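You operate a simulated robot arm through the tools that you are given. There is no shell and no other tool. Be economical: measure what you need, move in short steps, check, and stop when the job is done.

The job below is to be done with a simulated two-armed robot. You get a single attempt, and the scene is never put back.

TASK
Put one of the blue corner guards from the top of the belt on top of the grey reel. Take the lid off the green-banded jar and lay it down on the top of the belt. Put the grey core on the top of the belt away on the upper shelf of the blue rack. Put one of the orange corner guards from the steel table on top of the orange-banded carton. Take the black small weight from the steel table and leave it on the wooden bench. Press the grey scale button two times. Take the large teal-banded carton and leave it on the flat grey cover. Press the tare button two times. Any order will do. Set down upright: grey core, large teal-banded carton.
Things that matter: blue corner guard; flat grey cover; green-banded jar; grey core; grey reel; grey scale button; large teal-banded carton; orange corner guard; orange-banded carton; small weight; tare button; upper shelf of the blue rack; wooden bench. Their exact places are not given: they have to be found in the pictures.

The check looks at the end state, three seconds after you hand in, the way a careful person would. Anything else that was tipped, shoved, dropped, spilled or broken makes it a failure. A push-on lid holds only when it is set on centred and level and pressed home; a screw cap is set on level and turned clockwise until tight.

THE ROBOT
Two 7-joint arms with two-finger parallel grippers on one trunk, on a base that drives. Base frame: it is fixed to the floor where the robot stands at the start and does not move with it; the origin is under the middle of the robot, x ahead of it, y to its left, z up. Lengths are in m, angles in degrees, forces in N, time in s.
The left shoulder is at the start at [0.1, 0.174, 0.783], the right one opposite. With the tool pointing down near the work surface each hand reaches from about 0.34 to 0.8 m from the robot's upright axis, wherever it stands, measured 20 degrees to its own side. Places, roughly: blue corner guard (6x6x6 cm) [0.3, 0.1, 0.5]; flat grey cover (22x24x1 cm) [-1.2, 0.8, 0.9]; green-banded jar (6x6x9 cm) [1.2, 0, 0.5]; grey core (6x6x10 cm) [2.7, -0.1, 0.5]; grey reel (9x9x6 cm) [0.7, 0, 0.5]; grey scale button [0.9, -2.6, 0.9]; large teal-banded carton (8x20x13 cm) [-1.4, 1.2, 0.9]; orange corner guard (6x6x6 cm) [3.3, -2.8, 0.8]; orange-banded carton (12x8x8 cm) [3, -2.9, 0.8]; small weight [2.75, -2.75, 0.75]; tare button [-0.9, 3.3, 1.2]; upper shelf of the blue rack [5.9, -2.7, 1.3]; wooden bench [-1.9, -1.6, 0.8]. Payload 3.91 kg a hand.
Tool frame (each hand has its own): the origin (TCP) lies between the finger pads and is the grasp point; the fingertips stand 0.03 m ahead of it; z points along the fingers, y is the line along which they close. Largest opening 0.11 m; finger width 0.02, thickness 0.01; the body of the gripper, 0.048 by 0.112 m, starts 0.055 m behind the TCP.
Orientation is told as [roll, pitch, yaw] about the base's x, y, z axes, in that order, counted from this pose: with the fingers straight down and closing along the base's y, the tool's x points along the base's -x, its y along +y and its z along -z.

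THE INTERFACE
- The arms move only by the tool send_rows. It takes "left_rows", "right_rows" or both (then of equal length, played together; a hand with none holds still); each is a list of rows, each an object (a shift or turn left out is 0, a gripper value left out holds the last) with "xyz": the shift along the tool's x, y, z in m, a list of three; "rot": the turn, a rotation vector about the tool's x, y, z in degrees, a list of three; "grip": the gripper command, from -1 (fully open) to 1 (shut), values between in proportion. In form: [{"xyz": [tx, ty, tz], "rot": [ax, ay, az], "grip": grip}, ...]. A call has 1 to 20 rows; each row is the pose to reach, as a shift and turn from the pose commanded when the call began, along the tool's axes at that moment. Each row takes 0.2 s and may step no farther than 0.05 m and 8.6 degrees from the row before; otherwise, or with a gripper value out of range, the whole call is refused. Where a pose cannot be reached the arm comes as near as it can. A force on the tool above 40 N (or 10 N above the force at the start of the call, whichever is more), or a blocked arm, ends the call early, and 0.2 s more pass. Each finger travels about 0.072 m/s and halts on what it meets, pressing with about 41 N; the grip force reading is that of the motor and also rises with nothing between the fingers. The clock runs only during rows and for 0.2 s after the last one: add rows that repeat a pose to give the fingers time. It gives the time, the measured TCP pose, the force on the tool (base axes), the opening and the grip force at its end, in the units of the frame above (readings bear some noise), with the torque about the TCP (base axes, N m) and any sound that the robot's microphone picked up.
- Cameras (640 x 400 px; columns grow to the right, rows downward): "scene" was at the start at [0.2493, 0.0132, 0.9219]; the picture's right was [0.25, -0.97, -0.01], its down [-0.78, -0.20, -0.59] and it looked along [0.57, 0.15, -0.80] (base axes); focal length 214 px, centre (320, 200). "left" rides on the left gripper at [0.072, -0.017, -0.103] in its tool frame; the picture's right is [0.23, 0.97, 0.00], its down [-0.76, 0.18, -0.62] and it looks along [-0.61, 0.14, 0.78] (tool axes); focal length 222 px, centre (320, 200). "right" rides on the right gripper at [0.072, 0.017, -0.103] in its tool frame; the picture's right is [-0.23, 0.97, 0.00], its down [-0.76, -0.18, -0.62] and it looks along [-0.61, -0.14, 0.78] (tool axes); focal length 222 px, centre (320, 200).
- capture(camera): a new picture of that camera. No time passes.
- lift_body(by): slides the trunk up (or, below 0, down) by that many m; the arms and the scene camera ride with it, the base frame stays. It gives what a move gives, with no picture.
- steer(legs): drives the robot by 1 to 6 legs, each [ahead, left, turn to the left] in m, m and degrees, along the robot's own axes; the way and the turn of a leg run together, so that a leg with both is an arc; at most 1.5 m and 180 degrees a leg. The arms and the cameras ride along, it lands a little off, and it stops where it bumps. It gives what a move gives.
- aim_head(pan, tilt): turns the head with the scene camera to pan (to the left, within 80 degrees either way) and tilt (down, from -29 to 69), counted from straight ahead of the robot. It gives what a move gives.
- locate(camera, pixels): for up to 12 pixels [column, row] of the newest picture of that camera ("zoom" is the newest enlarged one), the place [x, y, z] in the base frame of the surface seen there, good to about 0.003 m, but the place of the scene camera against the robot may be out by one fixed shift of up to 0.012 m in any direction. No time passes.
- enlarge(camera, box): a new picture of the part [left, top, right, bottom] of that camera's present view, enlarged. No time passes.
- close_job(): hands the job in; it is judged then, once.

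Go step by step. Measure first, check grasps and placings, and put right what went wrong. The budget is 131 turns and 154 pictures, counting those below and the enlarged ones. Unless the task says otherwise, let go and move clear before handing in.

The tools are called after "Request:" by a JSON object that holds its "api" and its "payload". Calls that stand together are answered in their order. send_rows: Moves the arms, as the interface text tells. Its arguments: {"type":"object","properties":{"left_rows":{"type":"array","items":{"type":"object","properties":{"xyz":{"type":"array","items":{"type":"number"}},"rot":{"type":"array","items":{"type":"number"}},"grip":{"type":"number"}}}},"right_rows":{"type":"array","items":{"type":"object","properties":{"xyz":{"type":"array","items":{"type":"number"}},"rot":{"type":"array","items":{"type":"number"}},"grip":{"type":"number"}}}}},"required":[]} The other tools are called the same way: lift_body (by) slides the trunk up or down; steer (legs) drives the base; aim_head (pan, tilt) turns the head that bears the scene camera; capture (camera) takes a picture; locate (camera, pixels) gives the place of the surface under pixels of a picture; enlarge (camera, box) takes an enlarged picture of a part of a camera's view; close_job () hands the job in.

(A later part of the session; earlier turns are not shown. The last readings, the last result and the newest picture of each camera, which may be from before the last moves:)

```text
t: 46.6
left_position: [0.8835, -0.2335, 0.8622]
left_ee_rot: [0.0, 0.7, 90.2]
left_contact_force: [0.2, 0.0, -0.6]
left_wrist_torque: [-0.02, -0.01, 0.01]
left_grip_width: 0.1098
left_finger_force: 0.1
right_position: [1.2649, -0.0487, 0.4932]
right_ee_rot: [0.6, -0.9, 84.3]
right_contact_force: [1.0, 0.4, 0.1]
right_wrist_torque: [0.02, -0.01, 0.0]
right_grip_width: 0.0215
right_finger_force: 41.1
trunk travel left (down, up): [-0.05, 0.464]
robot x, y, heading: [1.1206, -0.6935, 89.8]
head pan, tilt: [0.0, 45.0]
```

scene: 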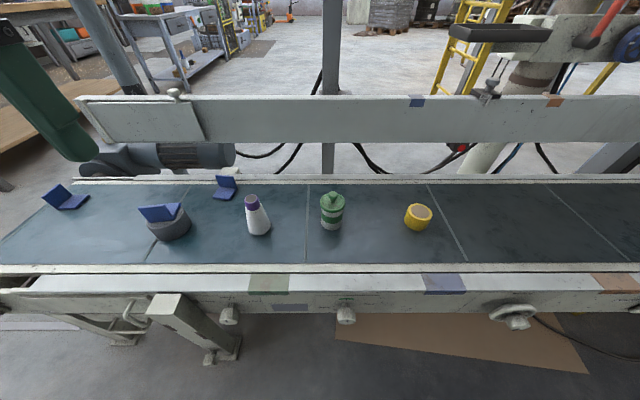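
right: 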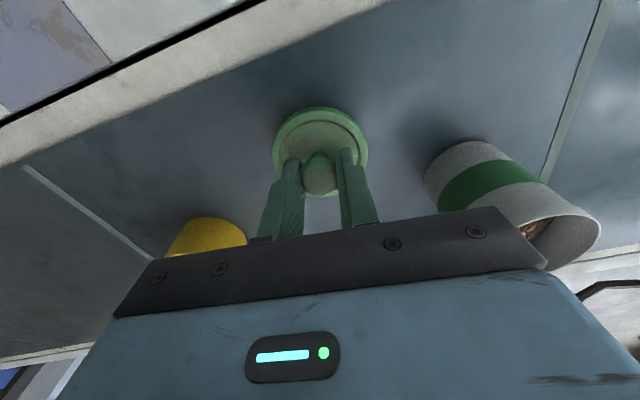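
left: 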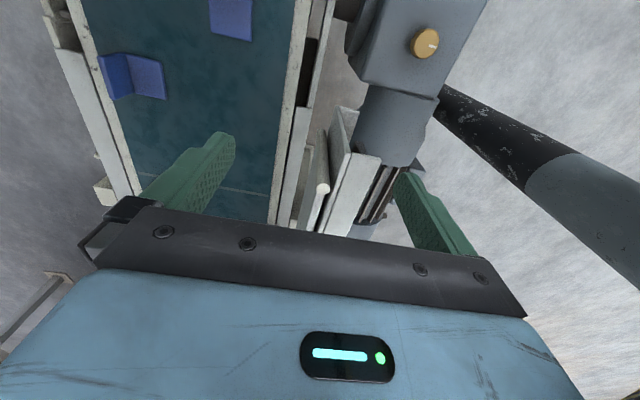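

Request:
{"api": "send_rows", "payload": {"right_rows": [{"xyz": [0, 0, 0.002]}, {"xyz": [0, 0, 0.004]}, {"xyz": [0, 0, 0.006]}, {"xyz": [0, 0, 0.008]}]}}

Request:
{"api": "enlarge", "payload": {"camera": "scene", "box": [280, 150, 440, 270]}}

```text
t: 47.6
left_position: [0.8836, -0.236, 0.8633]
left_ee_rot: [0.0, 0.6, 90.2]
left_contact_force: [0.5, 0.1, -1.1]
left_wrist_torque: [0.02, 0.0, 0.0]
left_grip_width: 0.1101
left_finger_force: 0.1
right_position: [1.2648, -0.0464, 0.4916]
right_ee_rot: [0.8, -1.5, 84.4]
right_contact_force: [1.6, -10.9, 16.2]
right_wrist_torque: [-0.53, -0.19, 0.03]
right_grip_width: 0.0216
right_finger_force: 41.1
trunk travel left (down, up): [-0.05, 0.464]
robot x, y, heading: [1.125, -0.6968, 89.7]
head pan, tilt: [0.0, 45.0]
stopped in row 4 (right hand): the force on the tool passed its limit at 41 N (the readings are from after the stop); the commanded pose is now the measured one
```

```text
3.33 times, centred on (360, 210) of scene
```

zoom: 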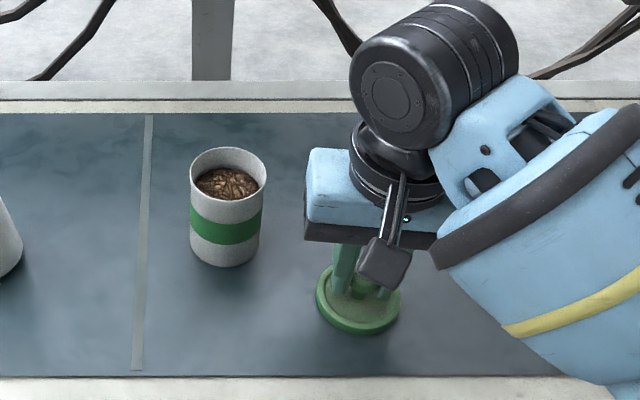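

Contact made and the lid is on the belt. I'll release, rise, and fold the hand back out over the near side.

Request:
{"api": "send_rows", "payload": {"right_rows": [{"xyz": [0, 0, -0.001]}, {"xyz": [0, 0, -0.001], "grip": 0.2}, {"xyz": [0, 0, -0.001]}, {"xyz": [0, 0, -0.03]}, {"xyz": [0, 0, -0.07]}, {"xyz": [0.0, 0, -0.11]}, {"xyz": [0.03, -0.0, -0.15]}, {"xyz": [0.06, -0.01, -0.19]}, {"xyz": [0.09, -0.02, -0.23]}, {"xyz": [0.13, -0.03, -0.26]}, {"xyz": [0.17, -0.04, -0.29]}, {"xyz": [0.21, -0.05, -0.31]}, {"xyz": [0.25, -0.06, -0.33]}]}}

Request:
{"api": "capture", "payload": {"camera": "scene"}}

```text
refused: row 8 steps farther than a row can; nothing moved
```

```text
121 pictures are left
```

scene: 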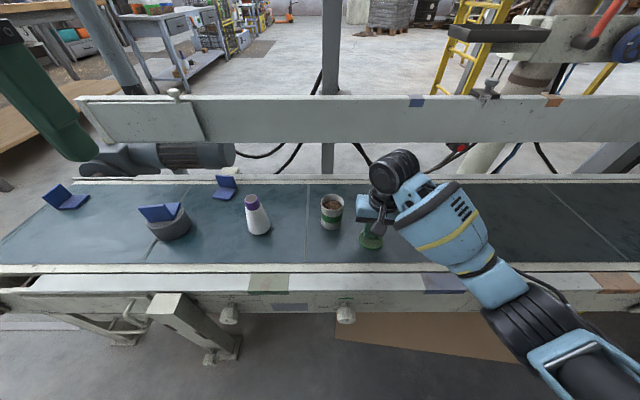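

Redo with shorter steps, then slide along the belt toward the core.

Request:
{"api": "send_rows", "payload": {"right_rows": [{"xyz": [0, 0, -0.001]}, {"xyz": [0, 0, -0.001], "grip": 0.2}, {"xyz": [0, 0, -0.001]}, {"xyz": [0, 0, -0.03]}, {"xyz": [0, 0, -0.07]}, {"xyz": [0.0, 0, -0.11]}, {"xyz": [0.02, -0.0, -0.14]}, {"xyz": [0.04, 0, -0.175]}, {"xyz": [0.06, 0, -0.21]}, {"xyz": [0.09, 0, -0.24]}, {"xyz": [0.12, 0, -0.27]}, {"xyz": [0.15, 0, -0.3]}, {"xyz": [0.19, 0, -0.31]}, {"xyz": [0.23, 0, -0.32]}]}}

Request:
{"api": "steer", "payload": {"legs": [[0, -1.25, 0]]}}

Request:
{"api": "aim_head", "payload": {"pan": -15, "tilt": 40}}

Request:
{"api": "capture", "payload": {"camera": "scene"}}

```text
t: 50.6
left_position: [0.8833, -0.2334, 0.8631]
left_ee_rot: [0.0, 0.6, 90.1]
left_contact_force: [-0.4, -0.2, -1.1]
left_wrist_torque: [0.0, -0.01, -0.01]
left_grip_width: 0.1101
left_finger_force: 0.0
right_position: [1.2454, -0.285, 0.8025]
right_ee_rot: [0.9, -0.8, 83.7]
right_contact_force: [-0.4, -0.4, 0.5]
right_wrist_torque: [0.02, 0.05, 0.0]
right_grip_width: 0.0438
right_finger_force: 0.0
trunk travel left (down, up): [-0.05, 0.464]
robot x, y, heading: [1.1215, -0.6935, 89.9]
head pan, tilt: [0.0, 45.0]
```

```text
t: 61.6
left_position: [2.115, -0.2362, 0.8632]
left_ee_rot: [-0.1, 0.7, 90.4]
left_contact_force: [-0.6, 0.2, -0.4]
left_wrist_torque: [-0.02, -0.05, 0.01]
left_grip_width: 0.1098
left_finger_force: 0.1
right_position: [2.4766, -0.289, 0.803]
right_ee_rot: [0.9, -1.3, 84.4]
right_contact_force: [0.3, 0.2, -0.7]
right_wrist_torque: [0.05, 0.0, 0.02]
right_grip_width: 0.0441
right_finger_force: 0.0
trunk travel left (down, up): [-0.05, 0.464]
robot x, y, heading: [2.3594, -0.6979, 89.9]
head pan, tilt: [0.0, 45.0]
```

```text
t: 62.4
left_position: [2.1153, -0.2373, 0.8627]
left_ee_rot: [-0.1, 0.7, 90.3]
left_contact_force: [-0.2, 1.2, -0.1]
left_wrist_torque: [0.05, -0.02, -0.01]
left_grip_width: 0.1097
left_finger_force: 0.1
right_position: [2.4769, -0.2886, 0.8033]
right_ee_rot: [0.8, -1.3, 84.5]
right_contact_force: [0.3, 0.3, 1.0]
right_wrist_torque: [-0.05, -0.03, -0.01]
right_grip_width: 0.0439
right_finger_force: 0.1
trunk travel left (down, up): [-0.05, 0.464]
robot x, y, heading: [2.3598, -0.6982, 90.3]
head pan, tilt: [-15.0, 40.0]
```

```text
120 pictures are left
```

scene: 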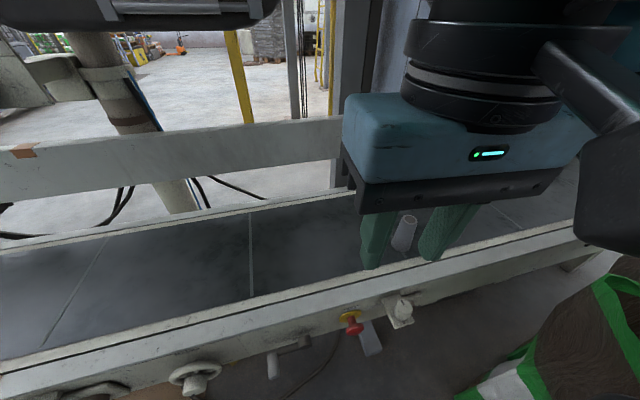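

The core appears between the fingers at (405,232). I'll measure it.

Request:
{"api": "locate", "payload": {"camera": "scene", "pixels": [[408, 218], [404, 232], [400, 245], [405, 217], [600, 300], [520, 345], [300, 250]]}}

Request:
{"api": "enlarge", "payload": {"camera": "scene", "box": [360, 190, 460, 270]}}

Request:
{"api": "capture", "payload": {"camera": "right"}}

```text
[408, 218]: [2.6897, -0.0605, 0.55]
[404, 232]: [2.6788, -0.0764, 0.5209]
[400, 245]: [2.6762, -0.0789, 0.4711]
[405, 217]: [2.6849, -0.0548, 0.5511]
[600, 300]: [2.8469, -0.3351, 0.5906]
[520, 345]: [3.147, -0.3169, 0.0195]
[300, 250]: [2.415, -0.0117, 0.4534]
```

```text
5.00 times, centred on (410, 230) of scene
```

zoom: 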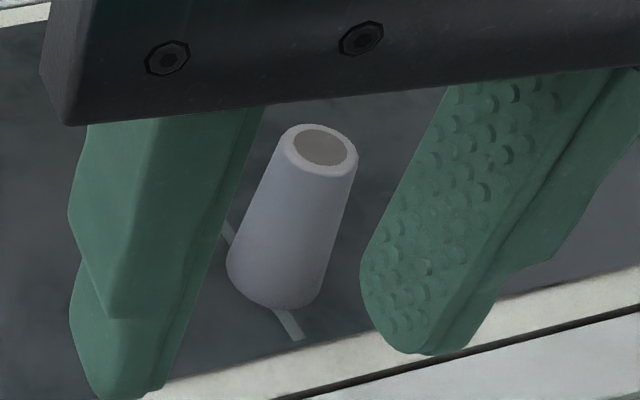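

```text
118 pictures are left
```

right: 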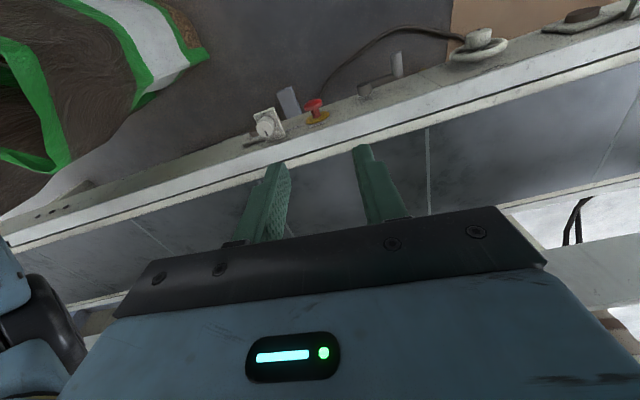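

The core is a slightly tapered tube at ≈ (2.689,-0.046), 0.45–0.55 high. To keep the elbow clear of the bags (0.6 high), I'll raise the trunk, then bring the right hand above the core.

Request:
{"api": "lift_body", "payload": {"by": 0.15}}

Request:
{"api": "send_rows", "payload": {"right_rows": [{"xyz": [-0.026, -0.019, 0.0], "grip": -0.6, "rot": [0.8, 1.3, 0]}, {"xyz": [-0.053, -0.038, 0.0], "rot": [0.8, 1.3, 0]}, {"xyz": [-0.079, -0.057, 0.02], "rot": [0.8, 1.3, 0]}, {"xyz": [-0.105, -0.076, 0.04], "rot": [0.8, 1.3, 0]}, {"xyz": [-0.131, -0.095, 0.07], "rot": [0.8, 1.3, 0]}, {"xyz": [-0.157, -0.114, 0.1], "rot": [0.8, 1.3, 0]}, {"xyz": [-0.183, -0.133, 0.13], "rot": [0.8, 1.3, 0]}, {"xyz": [-0.21, -0.152, 0.16], "rot": [0.8, 1.3, 0]}, {"xyz": [-0.236, -0.17, 0.19], "rot": [0.8, 1.3, 0]}, {"xyz": [-0.255, -0.188, 0.22], "rot": [0.8, 1.3, 0]}, {"xyz": [-0.255, -0.188, 0.25], "rot": [0.8, 1.3, 0]}, {"xyz": [-0.255, -0.188, 0.25], "rot": [0.8, 1.3, 0]}]}}

Request:
{"api": "capture", "payload": {"camera": "right"}}

Request:
{"api": "capture", "payload": {"camera": "scene"}}

```text
t: 64.2
left_position: [2.1145, -0.2357, 1.0125]
left_ee_rot: [-0.1, 0.9, 90.3]
left_contact_force: [-0.1, -0.3, -0.6]
left_wrist_torque: [-0.01, -0.01, -0.02]
left_grip_width: 0.11
left_finger_force: 0.1
right_position: [2.4777, -0.2876, 0.953]
right_ee_rot: [0.8, -1.2, 84.4]
right_contact_force: [-0.3, 0.0, -0.3]
right_wrist_torque: [-0.02, 0.0, 0.0]
right_grip_width: 0.0439
right_finger_force: 0.1
trunk travel left (down, up): [-0.2, 0.314]
robot x, y, heading: [2.3578, -0.7006, 89.7]
head pan, tilt: [-15.0, 40.0]
```

```text
t: 66.8
left_position: [2.1156, -0.2357, 1.0122]
left_ee_rot: [0.0, 0.7, 90.4]
left_contact_force: [0.3, -1.0, -0.5]
left_wrist_torque: [-0.04, 0.0, 0.02]
left_grip_width: 0.11
left_finger_force: 0.0
right_position: [2.6832, -0.0464, 0.7052]
right_ee_rot: [0.1, 0.0, 84.5]
right_contact_force: [-0.5, -0.2, -0.4]
right_wrist_torque: [0.0, -0.01, 0.03]
right_grip_width: 0.0877
right_finger_force: 0.0
trunk travel left (down, up): [-0.2, 0.314]
robot x, y, heading: [2.3569, -0.6962, 90.1]
head pan, tilt: [-15.0, 40.0]
```

```text
117 pictures are left
```

right: 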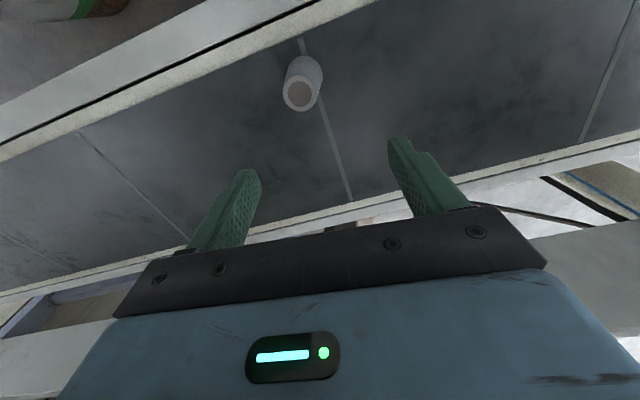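

```text
116 pictures are left
```

scene: 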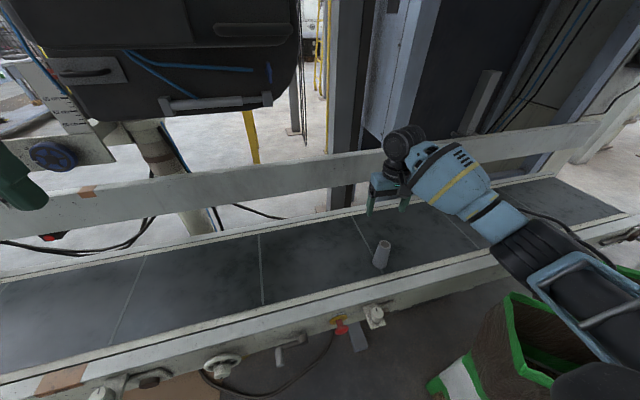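

I'll measure the core from the wrist camera: ring centre near (299,95).

Request:
{"api": "locate", "payload": {"camera": "right", "pixels": [[286, 93], [312, 95], [299, 80], [299, 107], [320, 75], [303, 60]]}}

Request:
{"api": "locate", "payload": {"camera": "scene", "pixels": [[380, 244], [388, 246], [384, 241], [382, 249], [380, 262], [560, 268], [590, 300]]}}

```text
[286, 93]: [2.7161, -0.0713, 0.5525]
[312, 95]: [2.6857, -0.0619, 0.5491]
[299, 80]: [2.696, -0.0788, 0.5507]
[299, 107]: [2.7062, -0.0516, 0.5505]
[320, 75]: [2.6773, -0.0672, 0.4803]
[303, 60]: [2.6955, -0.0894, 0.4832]
```

```text
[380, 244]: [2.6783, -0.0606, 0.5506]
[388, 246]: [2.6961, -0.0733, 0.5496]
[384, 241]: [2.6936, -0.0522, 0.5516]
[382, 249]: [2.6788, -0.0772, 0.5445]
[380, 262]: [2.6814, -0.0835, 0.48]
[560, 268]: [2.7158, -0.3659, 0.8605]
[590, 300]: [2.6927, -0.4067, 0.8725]
```

The core's centre is (2.701,-0.066). The rack shelf will have a board above it, so I'll grasp with the hand tilted 60° forward for a side-on placing. I'll tilt while drawing back.

Request:
{"api": "send_rows", "payload": {"right_rows": [{"xyz": [0.02, -0.003, 0.0], "rot": [0, -8, 0]}, {"xyz": [0.04, -0.006, 0.0], "rot": [0, -16, 0]}, {"xyz": [0.06, -0.009, 0.01], "rot": [0, -24, 0]}, {"xyz": [0.08, -0.012, 0.02], "rot": [0, -32, 0]}, {"xyz": [0.1, -0.015, 0.035], "rot": [0, -40, 0]}, {"xyz": [0.12, -0.018, 0.055], "rot": [0, -48, 0]}, {"xyz": [0.14, -0.02, 0.08], "rot": [0, -55, 0]}, {"xyz": [0.152, -0.022, 0.1], "rot": [0, -60, 0]}, {"xyz": [0.152, -0.022, 0.125], "rot": [0, -60, 0]}, {"xyz": [0.152, -0.022, 0.125], "rot": [0, -60, 0]}]}}

Request:
{"api": "capture", "payload": {"camera": "right"}}

Request:
{"api": "capture", "payload": {"camera": "scene"}}

```text
t: 69.0
left_position: [2.1156, -0.2371, 1.0127]
left_ee_rot: [-0.1, 0.6, 90.4]
left_contact_force: [-0.1, -0.4, -0.1]
left_wrist_torque: [-0.01, -0.04, 0.01]
left_grip_width: 0.11
left_finger_force: 0.1
right_position: [2.6922, -0.2011, 0.5829]
right_ee_rot: [0.0, -60.0, 84.3]
right_contact_force: [0.5, -0.7, 0.6]
right_wrist_torque: [-0.01, 0.02, -0.01]
right_grip_width: 0.0881
right_finger_force: 0.0
trunk travel left (down, up): [-0.2, 0.314]
robot x, y, heading: [2.3615, -0.6989, 89.9]
head pan, tilt: [-15.0, 40.0]
```

```text
115 pictures are left
```

right: 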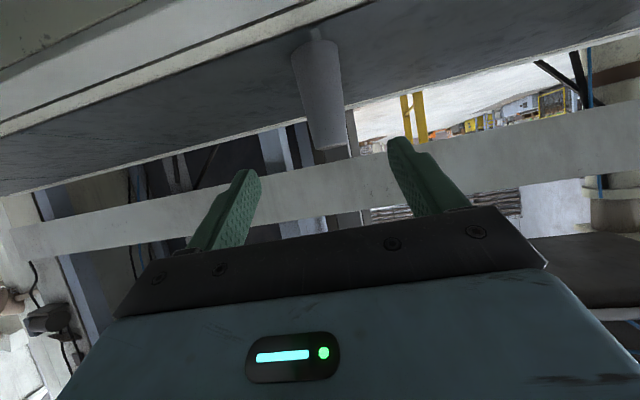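

```text
114 pictures are left
```

scene: 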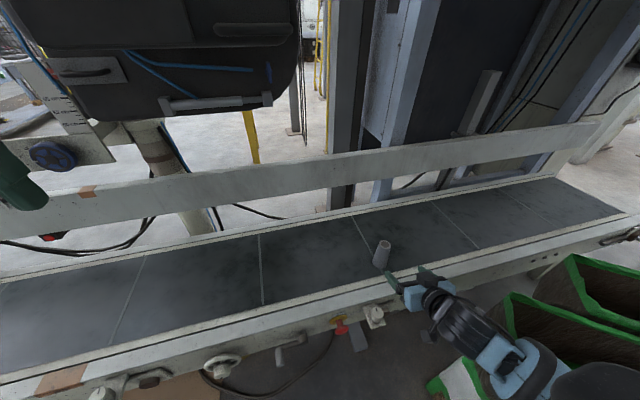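

The core is centred between the fingers. I'll advance to it and close.

Request:
{"api": "send_rows", "payload": {"right_rows": [{"xyz": [0.01, 0.002, 0.03]}, {"xyz": [0.01, 0.004, 0.06]}, {"xyz": [0.005, 0.004, 0.09]}, {"xyz": [0.0, 0.004, 0.12]}, {"xyz": [-0.006, 0.004, 0.14]}, {"xyz": [-0.006, 0.004, 0.147]}, {"xyz": [-0.006, 0.004, 0.147]}]}}

Request:
{"api": "capture", "payload": {"camera": "right"}}

Request:
{"api": "enlarge", "payload": {"camera": "scene", "box": [320, 210, 480, 310]}}

```text
t: 70.6
left_position: [2.1155, -0.236, 1.0127]
left_ee_rot: [0.0, 0.7, 90.4]
left_contact_force: [0.4, 1.8, 0.2]
left_wrist_torque: [-0.01, 0.03, 0.01]
left_grip_width: 0.1099
left_finger_force: 0.1
right_position: [2.7018, -0.0704, 0.5138]
right_ee_rot: [0.0, -59.9, 84.5]
right_contact_force: [-0.3, -0.8, -0.2]
right_wrist_torque: [-0.01, 0.0, -0.02]
right_grip_width: 0.0878
right_finger_force: 0.1
trunk travel left (down, up): [-0.2, 0.314]
robot x, y, heading: [2.3586, -0.6961, 89.9]
head pan, tilt: [-15.0, 40.0]
```

```text
113 pictures are left
```

right: 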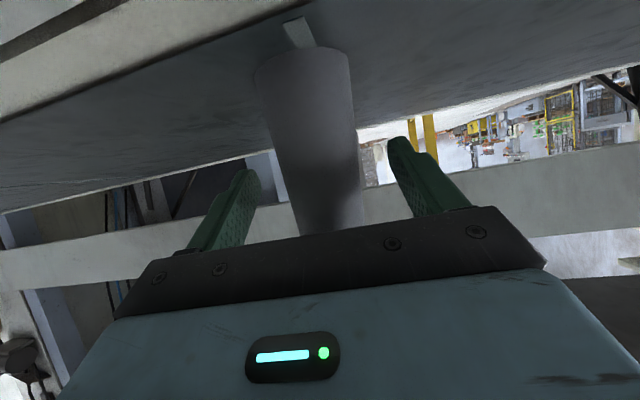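

```text
4.00 times, centred on (400, 260) of scene
```

zoom: 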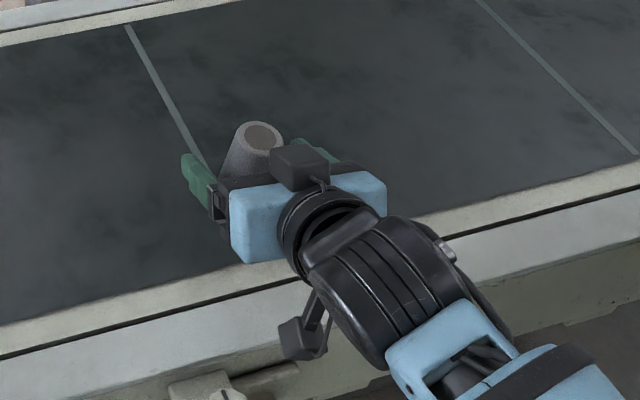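

Core centred between the fingers; close gently and lift a little.

Request:
{"api": "send_rows", "payload": {"right_rows": [{"grip": -0.3}, {"grip": 0.0}, {"grip": 0.2}, {"grip": 1}, {"grip": 1}, {"xyz": [-0.026, 0, -0.015]}, {"xyz": [-0.052, 0, -0.03]}, {"xyz": [-0.052, 0, -0.03]}]}}

Request:
{"api": "capture", "payload": {"camera": "right"}}

Request:
{"api": "enlarge", "payload": {"camera": "scene", "box": [320, 210, 480, 310]}}

```text
t: 72.4
left_position: [2.1155, -0.2364, 1.0125]
left_ee_rot: [0.1, 0.7, 90.4]
left_contact_force: [1.0, -0.1, 0.0]
left_wrist_torque: [0.01, -0.01, -0.03]
left_grip_width: 0.1098
left_finger_force: 0.1
right_position: [2.7021, -0.0728, 0.573]
right_ee_rot: [0.0, -60.0, 84.4]
right_contact_force: [-0.1, 0.6, -0.3]
right_wrist_torque: [0.0, 0.0, -0.02]
right_grip_width: 0.0432
right_finger_force: 41.5
trunk travel left (down, up): [-0.2, 0.314]
robot x, y, heading: [2.3591, -0.6965, 89.9]
head pan, tilt: [-15.0, 40.0]
```

```text
111 pictures are left
```

right: 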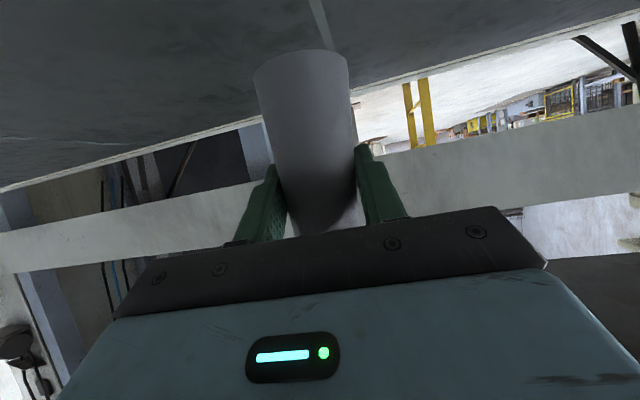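

```text
4.00 times, centred on (400, 260) of scene
```

zoom: 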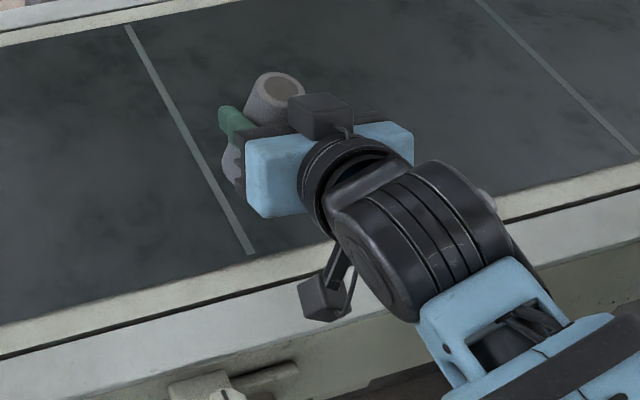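

Held firmly (0.0432). I'll draw the hand back and up, then slide back left away from the bags and head into the corridor toward the rack.

Request:
{"api": "send_rows", "payload": {"right_rows": [{"xyz": [-0.03, 0, -0.02]}, {"xyz": [-0.06, 0, -0.04]}, {"xyz": [-0.08, 0, -0.07]}, {"xyz": [-0.08, 0, -0.1]}, {"xyz": [-0.08, 0, -0.13]}, {"xyz": [-0.08, 0, -0.16]}, {"xyz": [-0.08, 0, -0.19]}, {"xyz": [-0.08, 0, -0.19]}]}}

Request:
{"api": "steer", "payload": {"legs": [[0, 0.95, 0], [0, 0, -90], [0, -1.1, 0]]}}

Request:
{"api": "aim_head", "payload": {"pan": -20, "tilt": 15}}

Request:
{"api": "capture", "payload": {"camera": "scene"}}

```text
t: 74.2
left_position: [2.1153, -0.2368, 1.0132]
left_ee_rot: [-0.1, 0.6, 90.4]
left_contact_force: [0.3, 0.0, 0.4]
left_wrist_torque: [0.03, 0.0, -0.01]
left_grip_width: 0.1099
left_finger_force: 0.1
right_position: [2.69, -0.1935, 0.739]
right_ee_rot: [0.0, -60.0, 84.5]
right_contact_force: [0.5, 0.6, 0.7]
right_wrist_torque: [-0.01, 0.0, 0.03]
right_grip_width: 0.0428
right_finger_force: 41.2
trunk travel left (down, up): [-0.2, 0.314]
robot x, y, heading: [2.3607, -0.6998, 90.2]
head pan, tilt: [-15.0, 40.0]
```

```text
t: 96.2
left_position: [1.8698, -1.5641, 1.0127]
left_ee_rot: [-0.1, 0.7, 0.1]
left_contact_force: [-0.2, -0.4, -0.1]
left_wrist_torque: [-0.01, 0.01, 0.01]
left_grip_width: 0.1099
left_finger_force: 0.0
right_position: [1.9101, -2.1382, 0.739]
right_ee_rot: [0.0, -60.0, -6.0]
right_contact_force: [0.0, -0.4, 0.1]
right_wrist_torque: [-0.03, 0.01, -0.01]
right_grip_width: 0.0428
right_finger_force: 41.1
trunk travel left (down, up): [-0.2, 0.314]
robot x, y, heading: [1.4103, -1.8044, -0.3]
head pan, tilt: [-15.0, 40.0]
```

```text
t: 97.1
left_position: [1.8704, -1.5649, 1.0123]
left_ee_rot: [0.0, 0.6, 0.1]
left_contact_force: [-0.4, -0.4, -0.8]
left_wrist_torque: [0.0, -0.02, -0.01]
left_grip_width: 0.11
left_finger_force: 0.1
right_position: [1.9102, -2.1382, 0.7384]
right_ee_rot: [0.1, -60.0, -5.9]
right_contact_force: [-0.4, -0.3, -1.1]
right_wrist_torque: [0.01, -0.02, 0.0]
right_grip_width: 0.043
right_finger_force: 41.0
trunk travel left (down, up): [-0.2, 0.314]
robot x, y, heading: [1.411, -1.8067, -0.5]
head pan, tilt: [-20.0, 15.0]
```

```text
109 pictures are left
```

scene: 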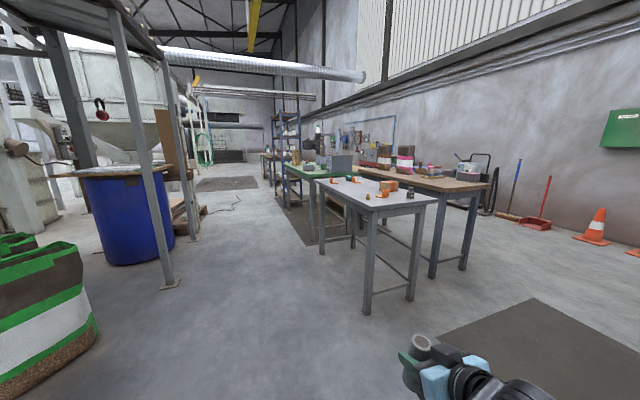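

The steel table is ahead at (375,190), with the rack further at (285,130). I'll enlarge both.

Request:
{"api": "enlarge", "payload": {"camera": "scene", "box": [240, 80, 360, 240]}}

Request:
{"api": "enlarge", "payload": {"camera": "scene", "box": [310, 160, 450, 220]}}

Request:
{"api": "locate", "payload": {"camera": "scene", "pixels": [[287, 208], [274, 194], [299, 120], [274, 120], [287, 120], [315, 235], [358, 248], [170, 285], [192, 240], [350, 182], [390, 188], [409, 193]]}}

```text
2.50 times, centred on (300, 160) of scene
```

zoom: 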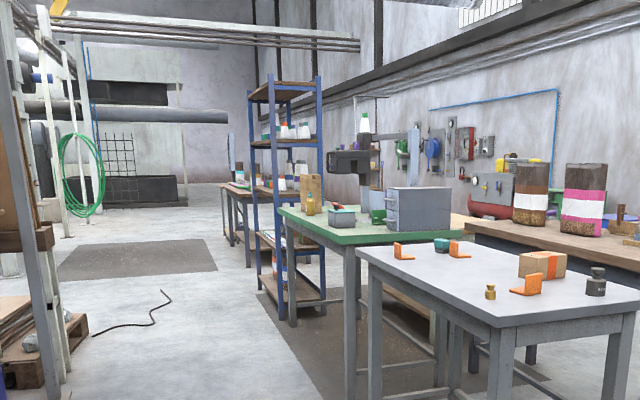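

```text
4.57 times, centred on (380, 190) of scene
```

zoom: 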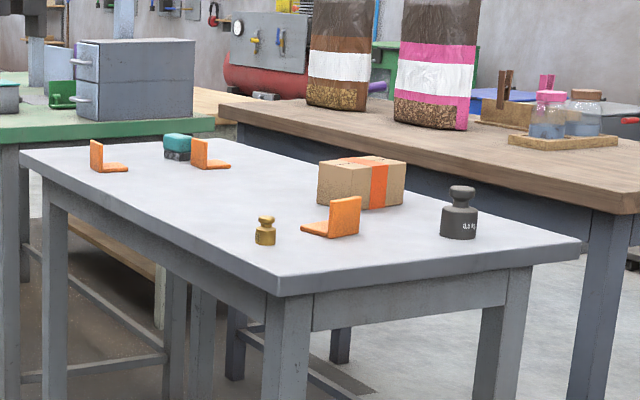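

```text
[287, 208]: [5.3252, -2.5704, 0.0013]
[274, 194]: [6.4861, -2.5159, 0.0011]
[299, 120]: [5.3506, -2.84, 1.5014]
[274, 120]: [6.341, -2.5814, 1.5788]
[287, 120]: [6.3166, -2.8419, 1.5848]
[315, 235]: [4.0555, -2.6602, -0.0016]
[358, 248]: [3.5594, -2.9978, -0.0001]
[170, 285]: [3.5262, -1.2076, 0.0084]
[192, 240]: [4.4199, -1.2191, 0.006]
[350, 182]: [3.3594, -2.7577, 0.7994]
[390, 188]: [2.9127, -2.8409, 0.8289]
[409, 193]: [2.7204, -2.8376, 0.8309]
```

The rack runs along x 5.3–6.45 with its front at y ≈ -2.55, facing the aisle. I'll drive along the corridor and turn to face it.

Request:
{"api": "steer", "payload": {"legs": [[1.5, 0, 0.4], [1.5, 0, 0], [1.35, 0, 0], [0, 0, -90]]}}

Request:
{"api": "lift_body", "payload": {"by": 0.3}}

Request:
{"api": "aim_head", "payload": {"pan": 0, "tilt": 10}}

Request:
{"api": "capture", "payload": {"camera": "scene"}}

```text
t: 121.7
left_position: [5.9712, -2.2749, 1.0123]
left_ee_rot: [0.1, 0.7, -91.0]
left_contact_force: [0.1, 0.1, 0.0]
left_wrist_torque: [-0.01, 0.02, -0.01]
left_grip_width: 0.1099
left_finger_force: 0.1
right_position: [5.3956, -2.3032, 0.7381]
right_ee_rot: [0.1, -59.9, -96.9]
right_contact_force: [0.8, 0.5, -0.7]
right_wrist_torque: [-0.02, -0.01, 0.02]
right_grip_width: 0.0426
right_finger_force: 40.9
trunk travel left (down, up): [-0.2, 0.314]
robot x, y, heading: [5.739, -1.8053, -91.4]
head pan, tilt: [-20.0, 15.0]
```

```text
t: 124.7
left_position: [5.9714, -2.2746, 1.3116]
left_ee_rot: [0.1, 0.8, -91.0]
left_contact_force: [-0.8, -0.8, -0.1]
left_wrist_torque: [0.02, 0.03, 0.0]
left_grip_width: 0.1101
left_finger_force: 0.0
right_position: [5.3967, -2.3046, 1.0373]
right_ee_rot: [-0.1, -60.0, -96.9]
right_contact_force: [0.3, 1.5, -0.1]
right_wrist_torque: [0.01, -0.01, -0.01]
right_grip_width: 0.0424
right_finger_force: 41.1
trunk travel left (down, up): [-0.5, 0.014]
robot x, y, heading: [5.7347, -1.8054, -91.4]
head pan, tilt: [-20.0, 15.0]
```

```text
t: 125.6
left_position: [5.9711, -2.2757, 1.3128]
left_ee_rot: [0.0, 0.7, -91.0]
left_contact_force: [0.2, 0.0, 0.8]
left_wrist_torque: [0.0, -0.02, 0.0]
left_grip_width: 0.1098
left_finger_force: 0.0
right_position: [5.3962, -2.3034, 1.0388]
right_ee_rot: [0.0, -60.0, -96.9]
right_contact_force: [0.1, 0.2, -0.3]
right_wrist_torque: [0.02, -0.01, 0.03]
right_grip_width: 0.0427
right_finger_force: 40.9
trunk travel left (down, up): [-0.5, 0.014]
robot x, y, heading: [5.7407, -1.81, -91.3]
head pan, tilt: [0.0, 10.0]
```

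```text
106 pictures are left
```

scene: 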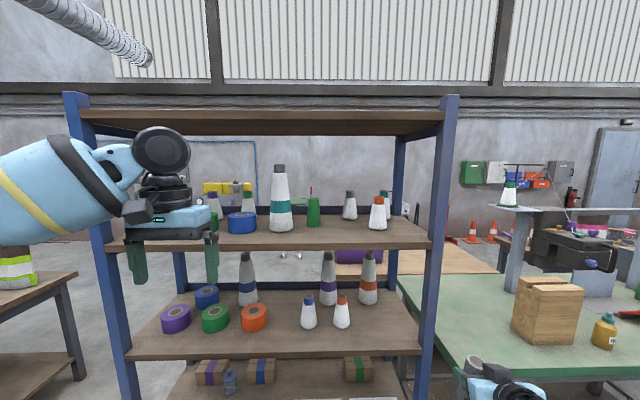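

The upper shelf shows free room near its front edge around (340,235). I'll measure.

Request:
{"api": "enlarge", "payload": {"camera": "scene", "box": [210, 90, 460, 260]}}

Request:
{"api": "locate", "payload": {"camera": "scene", "pixels": [[345, 238], [345, 243], [345, 228], [313, 222], [376, 225], [350, 215], [415, 240], [280, 228], [445, 200], [270, 108], [330, 134], [280, 170]]}}

```text
2.35 times, centred on (335, 175) of scene
```

zoom: 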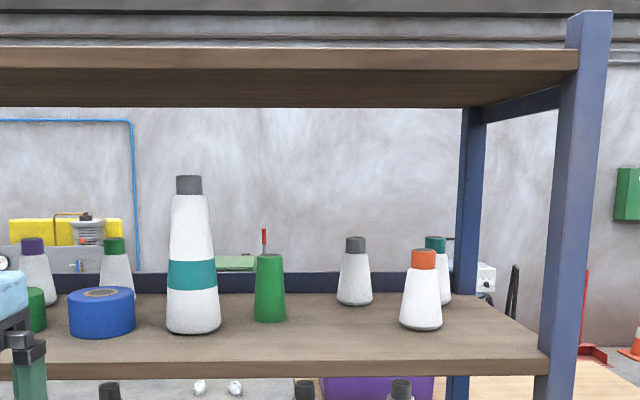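

```text
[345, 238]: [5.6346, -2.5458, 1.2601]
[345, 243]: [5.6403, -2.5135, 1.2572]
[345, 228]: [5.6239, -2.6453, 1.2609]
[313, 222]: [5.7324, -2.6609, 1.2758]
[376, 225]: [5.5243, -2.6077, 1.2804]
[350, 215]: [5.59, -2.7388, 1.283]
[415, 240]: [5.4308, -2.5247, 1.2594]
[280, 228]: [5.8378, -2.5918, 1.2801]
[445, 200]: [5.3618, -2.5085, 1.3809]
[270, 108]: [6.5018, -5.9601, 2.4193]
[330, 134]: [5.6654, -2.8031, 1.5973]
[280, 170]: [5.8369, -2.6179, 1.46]
```

Shelf top is z 1.260, front edge y ≈ -2.53, and the free gap's centre is x ≈ 5.63. I'll raise the core to 1.36 and move it in front of the gap.

Request:
{"api": "send_rows", "payload": {"right_rows": [{"xyz": [-0.035, 0, -0.02]}, {"xyz": [-0.07, 0, -0.04]}, {"xyz": [-0.105, 0, -0.06]}, {"xyz": [-0.14, 0, -0.08]}, {"xyz": [-0.175, 0, -0.1]}, {"xyz": [-0.21, 0, -0.12]}, {"xyz": [-0.245, 0, -0.14]}, {"xyz": [-0.277, 0, -0.16]}, {"xyz": [-0.275, 0.04, -0.164]}, {"xyz": [-0.272, 0.08, -0.168]}, {"xyz": [-0.27, 0.12, -0.172]}, {"xyz": [-0.268, 0.16, -0.176]}, {"xyz": [-0.265, 0.2, -0.18]}, {"xyz": [-0.263, 0.232, -0.184]}, {"xyz": [-0.263, 0.232, -0.184]}]}}

Request:
{"api": "capture", "payload": {"camera": "scene"}}

Request:
{"api": "capture", "payload": {"camera": "right"}}

```text
t: 128.8
left_position: [5.9697, -2.2744, 1.3121]
left_ee_rot: [0.0, 0.6, -91.0]
left_contact_force: [-1.6, 0.2, 0.9]
left_wrist_torque: [-0.03, 0.0, 0.01]
left_grip_width: 0.1098
left_finger_force: 0.0
right_position: [5.6277, -2.3049, 1.356]
right_ee_rot: [0.0, -60.0, -97.0]
right_contact_force: [-0.5, 0.6, -1.3]
right_wrist_torque: [-0.04, 0.01, 0.05]
right_grip_width: 0.0427
right_finger_force: 41.0
trunk travel left (down, up): [-0.5, 0.014]
robot x, y, heading: [5.7422, -1.8053, -91.5]
head pan, tilt: [0.0, 10.0]
```

```text
104 pictures are left
```

scene: 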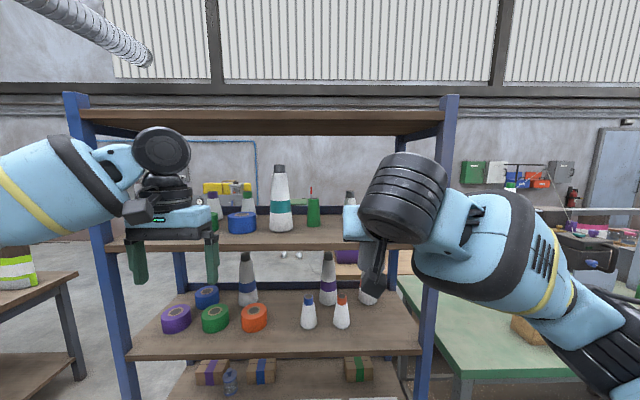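

```text
103 pictures are left
```

right: 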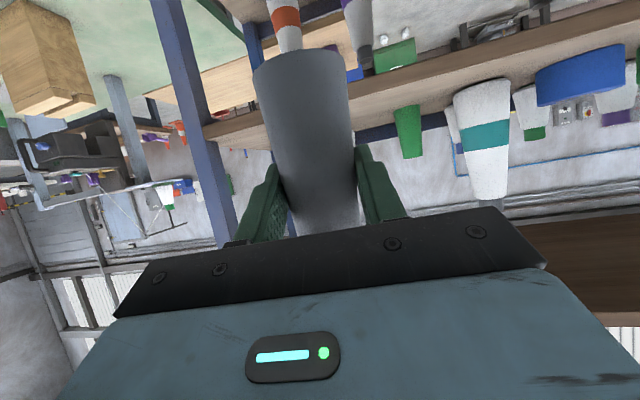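

I'll check the shelf and neighbours from the wrist camera.

Request:
{"api": "locate", "payload": {"camera": "right", "pixels": [[400, 135], [415, 145], [370, 110], [390, 100], [235, 132], [225, 130], [440, 95], [480, 150]]}}

```text
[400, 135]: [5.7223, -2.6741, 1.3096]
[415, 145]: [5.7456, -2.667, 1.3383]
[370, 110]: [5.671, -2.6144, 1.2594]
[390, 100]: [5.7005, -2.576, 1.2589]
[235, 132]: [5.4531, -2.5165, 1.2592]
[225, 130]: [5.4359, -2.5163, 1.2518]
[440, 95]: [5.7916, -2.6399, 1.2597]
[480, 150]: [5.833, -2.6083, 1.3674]
```

Consistent. Moving straight in over the shelf.

Request:
{"api": "send_rows", "payload": {"right_rows": [{"xyz": [-0.02, 0.005, 0.035]}, {"xyz": [-0.04, 0.01, 0.069]}, {"xyz": [-0.06, 0.015, 0.104]}, {"xyz": [-0.08, 0.02, 0.139]}, {"xyz": [-0.1, 0.026, 0.173]}, {"xyz": [-0.12, 0.031, 0.208]}, {"xyz": [-0.134, 0.034, 0.232]}, {"xyz": [-0.134, 0.034, 0.232]}]}}

Request:
{"api": "capture", "payload": {"camera": "right"}}

```text
t: 130.6
left_position: [5.9701, -2.2765, 1.3121]
left_ee_rot: [0.0, 0.7, -91.1]
left_contact_force: [-0.5, 0.2, 0.1]
left_wrist_torque: [0.02, -0.01, 0.03]
left_grip_width: 0.1101
left_finger_force: 0.0
right_position: [5.6318, -2.5675, 1.3567]
right_ee_rot: [0.0, -59.9, -96.9]
right_contact_force: [0.3, 0.3, -0.3]
right_wrist_torque: [0.01, 0.02, 0.02]
right_grip_width: 0.0431
right_finger_force: 41.1
right hand out of reach, approached as far as the arm can: row 7, 8
trunk travel left (down, up): [-0.5, 0.014]
robot x, y, heading: [5.7416, -1.8096, -91.4]
head pan, tilt: [0.0, 10.0]
```

```text
102 pictures are left
```

right: 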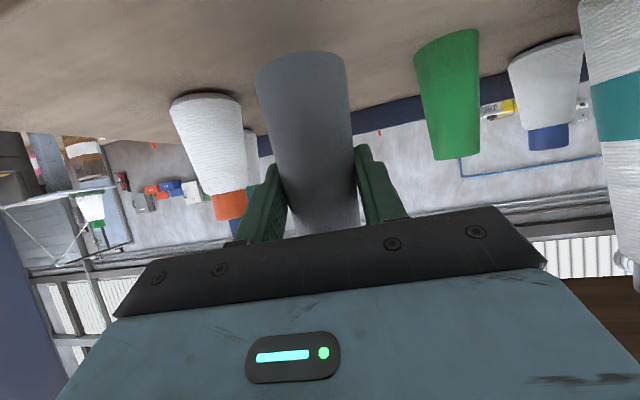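

In position; the core hangs 3 cm above the shelf. Lowering until contact.

Request:
{"api": "send_rows", "payload": {"right_rows": [{"xyz": [0.009, 0, 0.005]}, {"xyz": [0.017, 0, 0.01]}, {"xyz": [0.022, 0, 0.0125]}, {"xyz": [0.0245, 0, 0.014]}, {"xyz": [0.0265, 0, 0.0152]}, {"xyz": [0.0285, 0, 0.0163]}, {"xyz": [0.0285, 0, 0.0163]}]}}

Request:
{"api": "capture", "payload": {"camera": "right"}}

```text
t: 132.2
left_position: [5.97, -2.2747, 1.3129]
left_ee_rot: [0.0, 0.7, -90.9]
left_contact_force: [0.2, -0.2, -0.8]
left_wrist_torque: [0.0, 0.02, -0.01]
left_grip_width: 0.1102
left_finger_force: 0.0
right_position: [5.6322, -2.5646, 1.3232]
right_ee_rot: [-0.1, -60.0, -97.0]
right_contact_force: [-0.3, -1.1, -0.4]
right_wrist_torque: [-0.02, -0.04, -0.01]
right_grip_width: 0.043
right_finger_force: 41.2
trunk travel left (down, up): [-0.5, 0.014]
robot x, y, heading: [5.7377, -1.8038, -91.5]
head pan, tilt: [0.0, 10.0]
```

```text
101 pictures are left
```

right: 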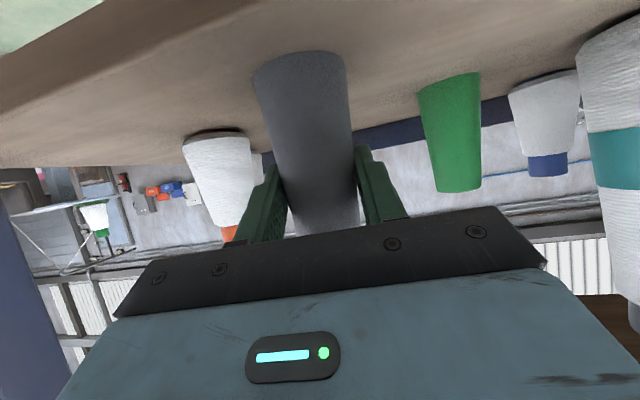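

Request:
{"api": "send_rows", "payload": {"right_rows": [{"xyz": [0.0017, 0, 0.001]}, {"xyz": [0.0035, 0, 0.002]}, {"xyz": [0.0052, 0, 0.003]}, {"xyz": [0.007, 0, 0.004]}]}}

```text
t: 133.2
left_position: [5.9719, -2.2723, 1.3156]
left_ee_rot: [0.1, 0.4, -91.0]
left_contact_force: [-0.3, 0.3, 0.7]
left_wrist_torque: [-0.05, -0.01, 0.02]
left_grip_width: 0.1101
left_finger_force: 0.1
right_position: [5.6321, -2.562, 1.3242]
right_ee_rot: [0.3, -60.8, -97.1]
right_contact_force: [-1.8, -8.0, 27.8]
right_wrist_torque: [-0.2, 0.04, 0.04]
right_grip_width: 0.043
right_finger_force: 41.0
trunk travel left (down, up): [-0.5, 0.014]
robot x, y, heading: [5.7398, -1.8099, -91.6]
head pan, tilt: [0.0, 10.0]
```

Contact (28 N up). Ease off, open a little, and back straight out.

Request:
{"api": "send_rows", "payload": {"right_rows": [{"xyz": [-0.0026, 0, -0.0015]}, {"xyz": [-0.0026, 0, -0.0015]}, {"xyz": [-0.0026, 0, -0.0015], "grip": -0.2}, {"xyz": [-0.0026, 0, -0.0015]}, {"xyz": [-0.0026, 0, -0.0015]}, {"xyz": [0.017, 0, -0.036]}, {"xyz": [0.037, 0, -0.071]}, {"xyz": [0.057, 0, -0.106]}, {"xyz": [0.077, 0, -0.141]}, {"xyz": [0.097, 0, -0.176]}, {"xyz": [0.117, 0, -0.211]}]}}

Request:
{"api": "capture", "payload": {"camera": "right"}}

```text
t: 135.6
left_position: [5.9729, -2.272, 1.3132]
left_ee_rot: [0.0, 0.5, -90.9]
left_contact_force: [0.4, -0.1, -0.1]
left_wrist_torque: [-0.02, 0.0, -0.02]
left_grip_width: 0.1102
left_finger_force: 0.1
right_position: [5.6613, -2.3246, 1.3212]
right_ee_rot: [-0.3, -60.0, -96.9]
right_contact_force: [-0.1, 0.7, 0.0]
right_wrist_torque: [0.02, -0.01, -0.01]
right_grip_width: 0.0657
right_finger_force: 0.2
trunk travel left (down, up): [-0.5, 0.014]
robot x, y, heading: [5.7385, -1.8111, -91.4]
head pan, tilt: [0.0, 10.0]
```

```text
100 pictures are left
```

right: 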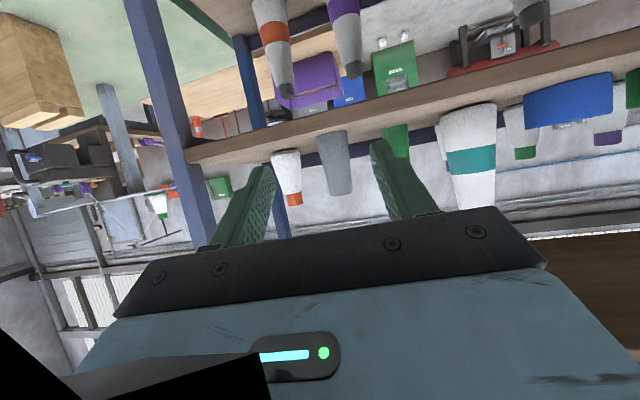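

The core stands upright on the upper shelf. I'll straighten the right hand, then drive across to the steel table.

Request:
{"api": "send_rows", "payload": {"right_rows": [{"xyz": [-0.002, 0, -0.01], "rot": [0, 8, 0]}, {"xyz": [-0.004, 0, -0.02], "rot": [0, 16, 0]}, {"xyz": [-0.006, 0, -0.03], "rot": [0, 24, 0]}, {"xyz": [-0.008, 0, -0.04], "rot": [0, 32, 0]}, {"xyz": [-0.01, 0, -0.05], "rot": [0, 40, 0]}, {"xyz": [-0.012, 0, -0.06], "rot": [0, 48, 0]}, {"xyz": [-0.013, 0, -0.07], "rot": [0, 55, 0]}, {"xyz": [-0.013, 0, -0.077], "rot": [0, 60, 0]}, {"xyz": [-0.013, 0, -0.077], "rot": [0, 60, 0]}]}}

Request:
{"api": "steer", "payload": {"legs": [[0, -1.35, 1.4], [0, -1.35, 0]]}}

Request:
{"api": "lift_body", "payload": {"by": -0.2}}

Request:
{"api": "aim_head", "payload": {"pan": 0, "tilt": 40}}

Request:
{"api": "capture", "payload": {"camera": "scene"}}

```text
t: 137.0
left_position: [5.9717, -2.2762, 1.3121]
left_ee_rot: [-0.1, 0.7, -91.0]
left_contact_force: [-0.4, -0.6, 0.0]
left_wrist_torque: [0.0, 0.03, -0.01]
left_grip_width: 0.1099
left_finger_force: 0.0
right_position: [5.6652, -2.3795, 1.3335]
right_ee_rot: [0.4, -3.1, -100.7]
right_contact_force: [0.3, 0.1, 1.3]
right_wrist_torque: [0.04, 0.02, -0.01]
right_grip_width: 0.0661
right_finger_force: 0.1
right hand out of reach, approached as far as the arm can: row 1, 2, 3, 4, 5, 6, 7
trunk travel left (down, up): [-0.5, 0.014]
robot x, y, heading: [5.7427, -1.8054, -91.4]
head pan, tilt: [0.0, 10.0]
stopped in row 7 (right hand): the arm was blocked; the commanded pose is now the measured one
```

```text
t: 160.6
left_position: [3.2985, -2.2609, 1.3134]
left_ee_rot: [0.0, 0.8, -89.8]
left_contact_force: [0.3, 0.1, -0.3]
left_wrist_torque: [-0.04, -0.02, -0.04]
left_grip_width: 0.1099
left_finger_force: 0.0
right_position: [2.9956, -2.3723, 1.3338]
right_ee_rot: [0.5, -3.2, -99.4]
right_contact_force: [-0.3, 0.2, 0.4]
right_wrist_torque: [0.0, 0.02, 0.0]
right_grip_width: 0.0659
right_finger_force: 0.1
trunk travel left (down, up): [-0.5, 0.014]
robot x, y, heading: [3.0589, -1.8011, -90.4]
head pan, tilt: [0.0, 10.0]
```

```text
t: 162.7
left_position: [3.2974, -2.2616, 1.1138]
left_ee_rot: [0.0, 0.7, -89.9]
left_contact_force: [0.2, -0.1, 0.4]
left_wrist_torque: [0.02, -0.03, 0.01]
left_grip_width: 0.1099
left_finger_force: 0.1
right_position: [2.9947, -2.4268, 0.9037]
right_ee_rot: [-3.4, 19.1, -100.0]
right_contact_force: [0.7, 0.4, -0.8]
right_wrist_torque: [0.02, 0.01, 0.01]
right_grip_width: 0.066
right_finger_force: 0.3
trunk travel left (down, up): [-0.3, 0.214]
robot x, y, heading: [3.0548, -1.7995, -90.3]
head pan, tilt: [0.0, 10.0]
```

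```text
t: 163.7
left_position: [3.2989, -2.2595, 1.1122]
left_ee_rot: [0.0, 0.7, -89.9]
left_contact_force: [-0.4, 0.2, -0.5]
left_wrist_torque: [0.02, 0.01, -0.01]
left_grip_width: 0.11
left_finger_force: 0.1
right_position: [2.9965, -2.4256, 0.9044]
right_ee_rot: [-3.3, 19.1, -100.0]
right_contact_force: [-0.4, 0.5, -0.9]
right_wrist_torque: [-0.04, 0.01, 0.01]
right_grip_width: 0.066
right_finger_force: 0.2
trunk travel left (down, up): [-0.3, 0.214]
robot x, y, heading: [3.0577, -1.8002, -90.3]
head pan, tilt: [0.0, 40.0]
```

```text
99 pictures are left
```

scene: 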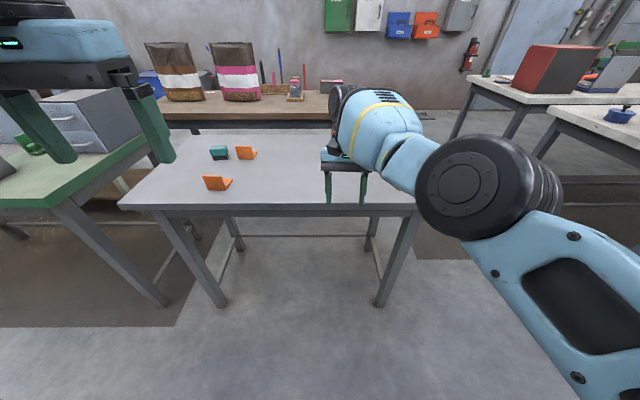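

The right arm sagged near its limit (pitch 19°). I'll draw it back, up and level, clear of the table.

Request:
{"api": "send_rows", "payload": {"right_rows": [{"xyz": [0.025, 0, -0.012], "rot": [-1, -4, -1]}, {"xyz": [0.05, 0, -0.025], "rot": [-2, -8, -3]}, {"xyz": [0.075, 0, -0.037], "rot": [-3, -12, -5]}, {"xyz": [0.1, 0, -0.05], "rot": [-3.3, -16, -7]}, {"xyz": [0.127, 0, -0.062], "rot": [-3.3, -19, -10]}, {"xyz": [0.127, 0, -0.062], "rot": [-3.3, -19, -10]}]}}

Request:
{"api": "capture", "payload": {"camera": "scene"}}

```text
t: 164.8
left_position: [3.298, -2.2625, 1.1119]
left_ee_rot: [-0.1, 0.7, -90.0]
left_contact_force: [-0.3, -0.6, -0.5]
left_wrist_torque: [-0.02, -0.01, -0.01]
left_grip_width: 0.1098
left_finger_force: 0.0
right_position: [3.0, -2.4496, 0.9226]
right_ee_rot: [1.8, 12.1, -97.0]
right_contact_force: [-1.4, 0.1, -0.5]
right_wrist_torque: [0.01, 0.03, 0.0]
right_grip_width: 0.0661
right_finger_force: 0.0
right hand out of reach, approached as far as the arm can: row 1, 2, 3, 4, 5
trunk travel left (down, up): [-0.3, 0.214]
robot x, y, heading: [3.056, -1.8044, -90.1]
head pan, tilt: [0.0, 40.0]
stopped in row 5 (right hand): the arm was blocked; the commanded pose is now the measured one
```

```text
98 pictures are left
```

scene: 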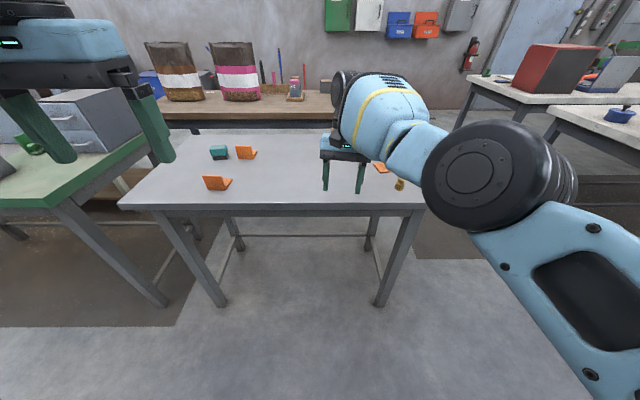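

The arm is held by a joint limit. I'll try small moves: level the pitch in place while shifting to the right and up.

Request:
{"api": "send_rows", "payload": {"right_rows": [{"xyz": [0, -0.03, -0.02], "rot": [0, 0, 0]}, {"xyz": [0, -0.06, -0.04], "rot": [0, 0, 0]}, {"xyz": [0, -0.1, -0.06], "rot": [0, -2, 0]}, {"xyz": [0, -0.14, -0.08], "rot": [0, -5, 0]}, {"xyz": [0, -0.16, -0.1], "rot": [0, -9, 0]}, {"xyz": [0, -0.16, -0.1], "rot": [0, -12, 0]}]}}

```text
t: 166.2
left_position: [3.2981, -2.2622, 1.1122]
left_ee_rot: [0.0, 0.7, -89.9]
left_contact_force: [0.0, 0.6, 0.0]
left_wrist_torque: [-0.03, 0.0, 0.02]
left_grip_width: 0.11
left_finger_force: 0.1
right_position: [2.8404, -2.4893, 1.0491]
right_ee_rot: [1.6, 0.2, -97.2]
right_contact_force: [-0.3, 0.3, -0.3]
right_wrist_torque: [-0.03, 0.03, 0.0]
right_grip_width: 0.066
right_finger_force: 0.1
right hand out of reach, approached as far as the arm can: row 1, 2, 3, 4, 5, 6
trunk travel left (down, up): [-0.3, 0.214]
robot x, y, heading: [3.0606, -1.8013, -90.4]
head pan, tilt: [0.0, 40.0]
```

Better: pitch is 0. Now pull back toward the body and a bit lower.

Request:
{"api": "send_rows", "payload": {"right_rows": [{"xyz": [0.03, -0.01, 0.0]}, {"xyz": [0.06, -0.02, 0.01]}, {"xyz": [0.09, -0.03, 0.01]}, {"xyz": [0.12, -0.03, 0.01]}, {"xyz": [0.15, -0.03, 0.01]}, {"xyz": [0.18, -0.03, 0.01]}, {"xyz": [0.2, -0.03, 0.01], "rot": [-1.6, 0, -7]}]}}

Request:
{"api": "capture", "payload": {"camera": "scene"}}

```text
t: 167.8
left_position: [3.2983, -2.2612, 1.1111]
left_ee_rot: [0.0, 0.6, -89.9]
left_contact_force: [-0.3, -0.8, -0.2]
left_wrist_torque: [0.04, 0.01, 0.01]
left_grip_width: 0.1099
left_finger_force: 0.0
right_position: [2.8539, -2.4799, 1.0726]
right_ee_rot: [3.2, 0.0, -90.0]
right_contact_force: [-0.1, -0.2, 0.4]
right_wrist_torque: [0.01, 0.01, -0.01]
right_grip_width: 0.0661
right_finger_force: 0.0
right hand out of reach, approached as far as the arm can: row 1, 2, 3, 4, 5, 6, 7
trunk travel left (down, up): [-0.3, 0.214]
robot x, y, heading: [3.0583, -1.7993, -90.2]
head pan, tilt: [0.0, 40.0]
```

```text
97 pictures are left
```

scene: 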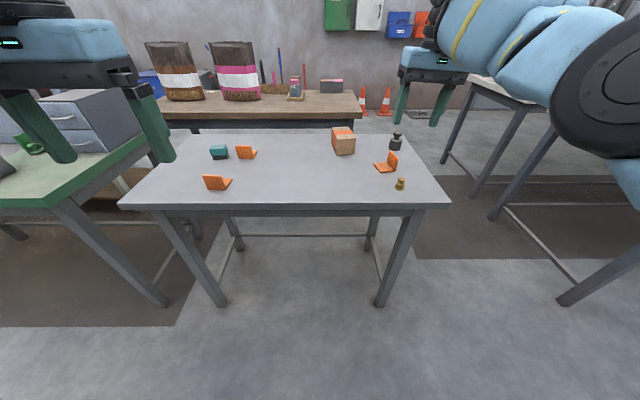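

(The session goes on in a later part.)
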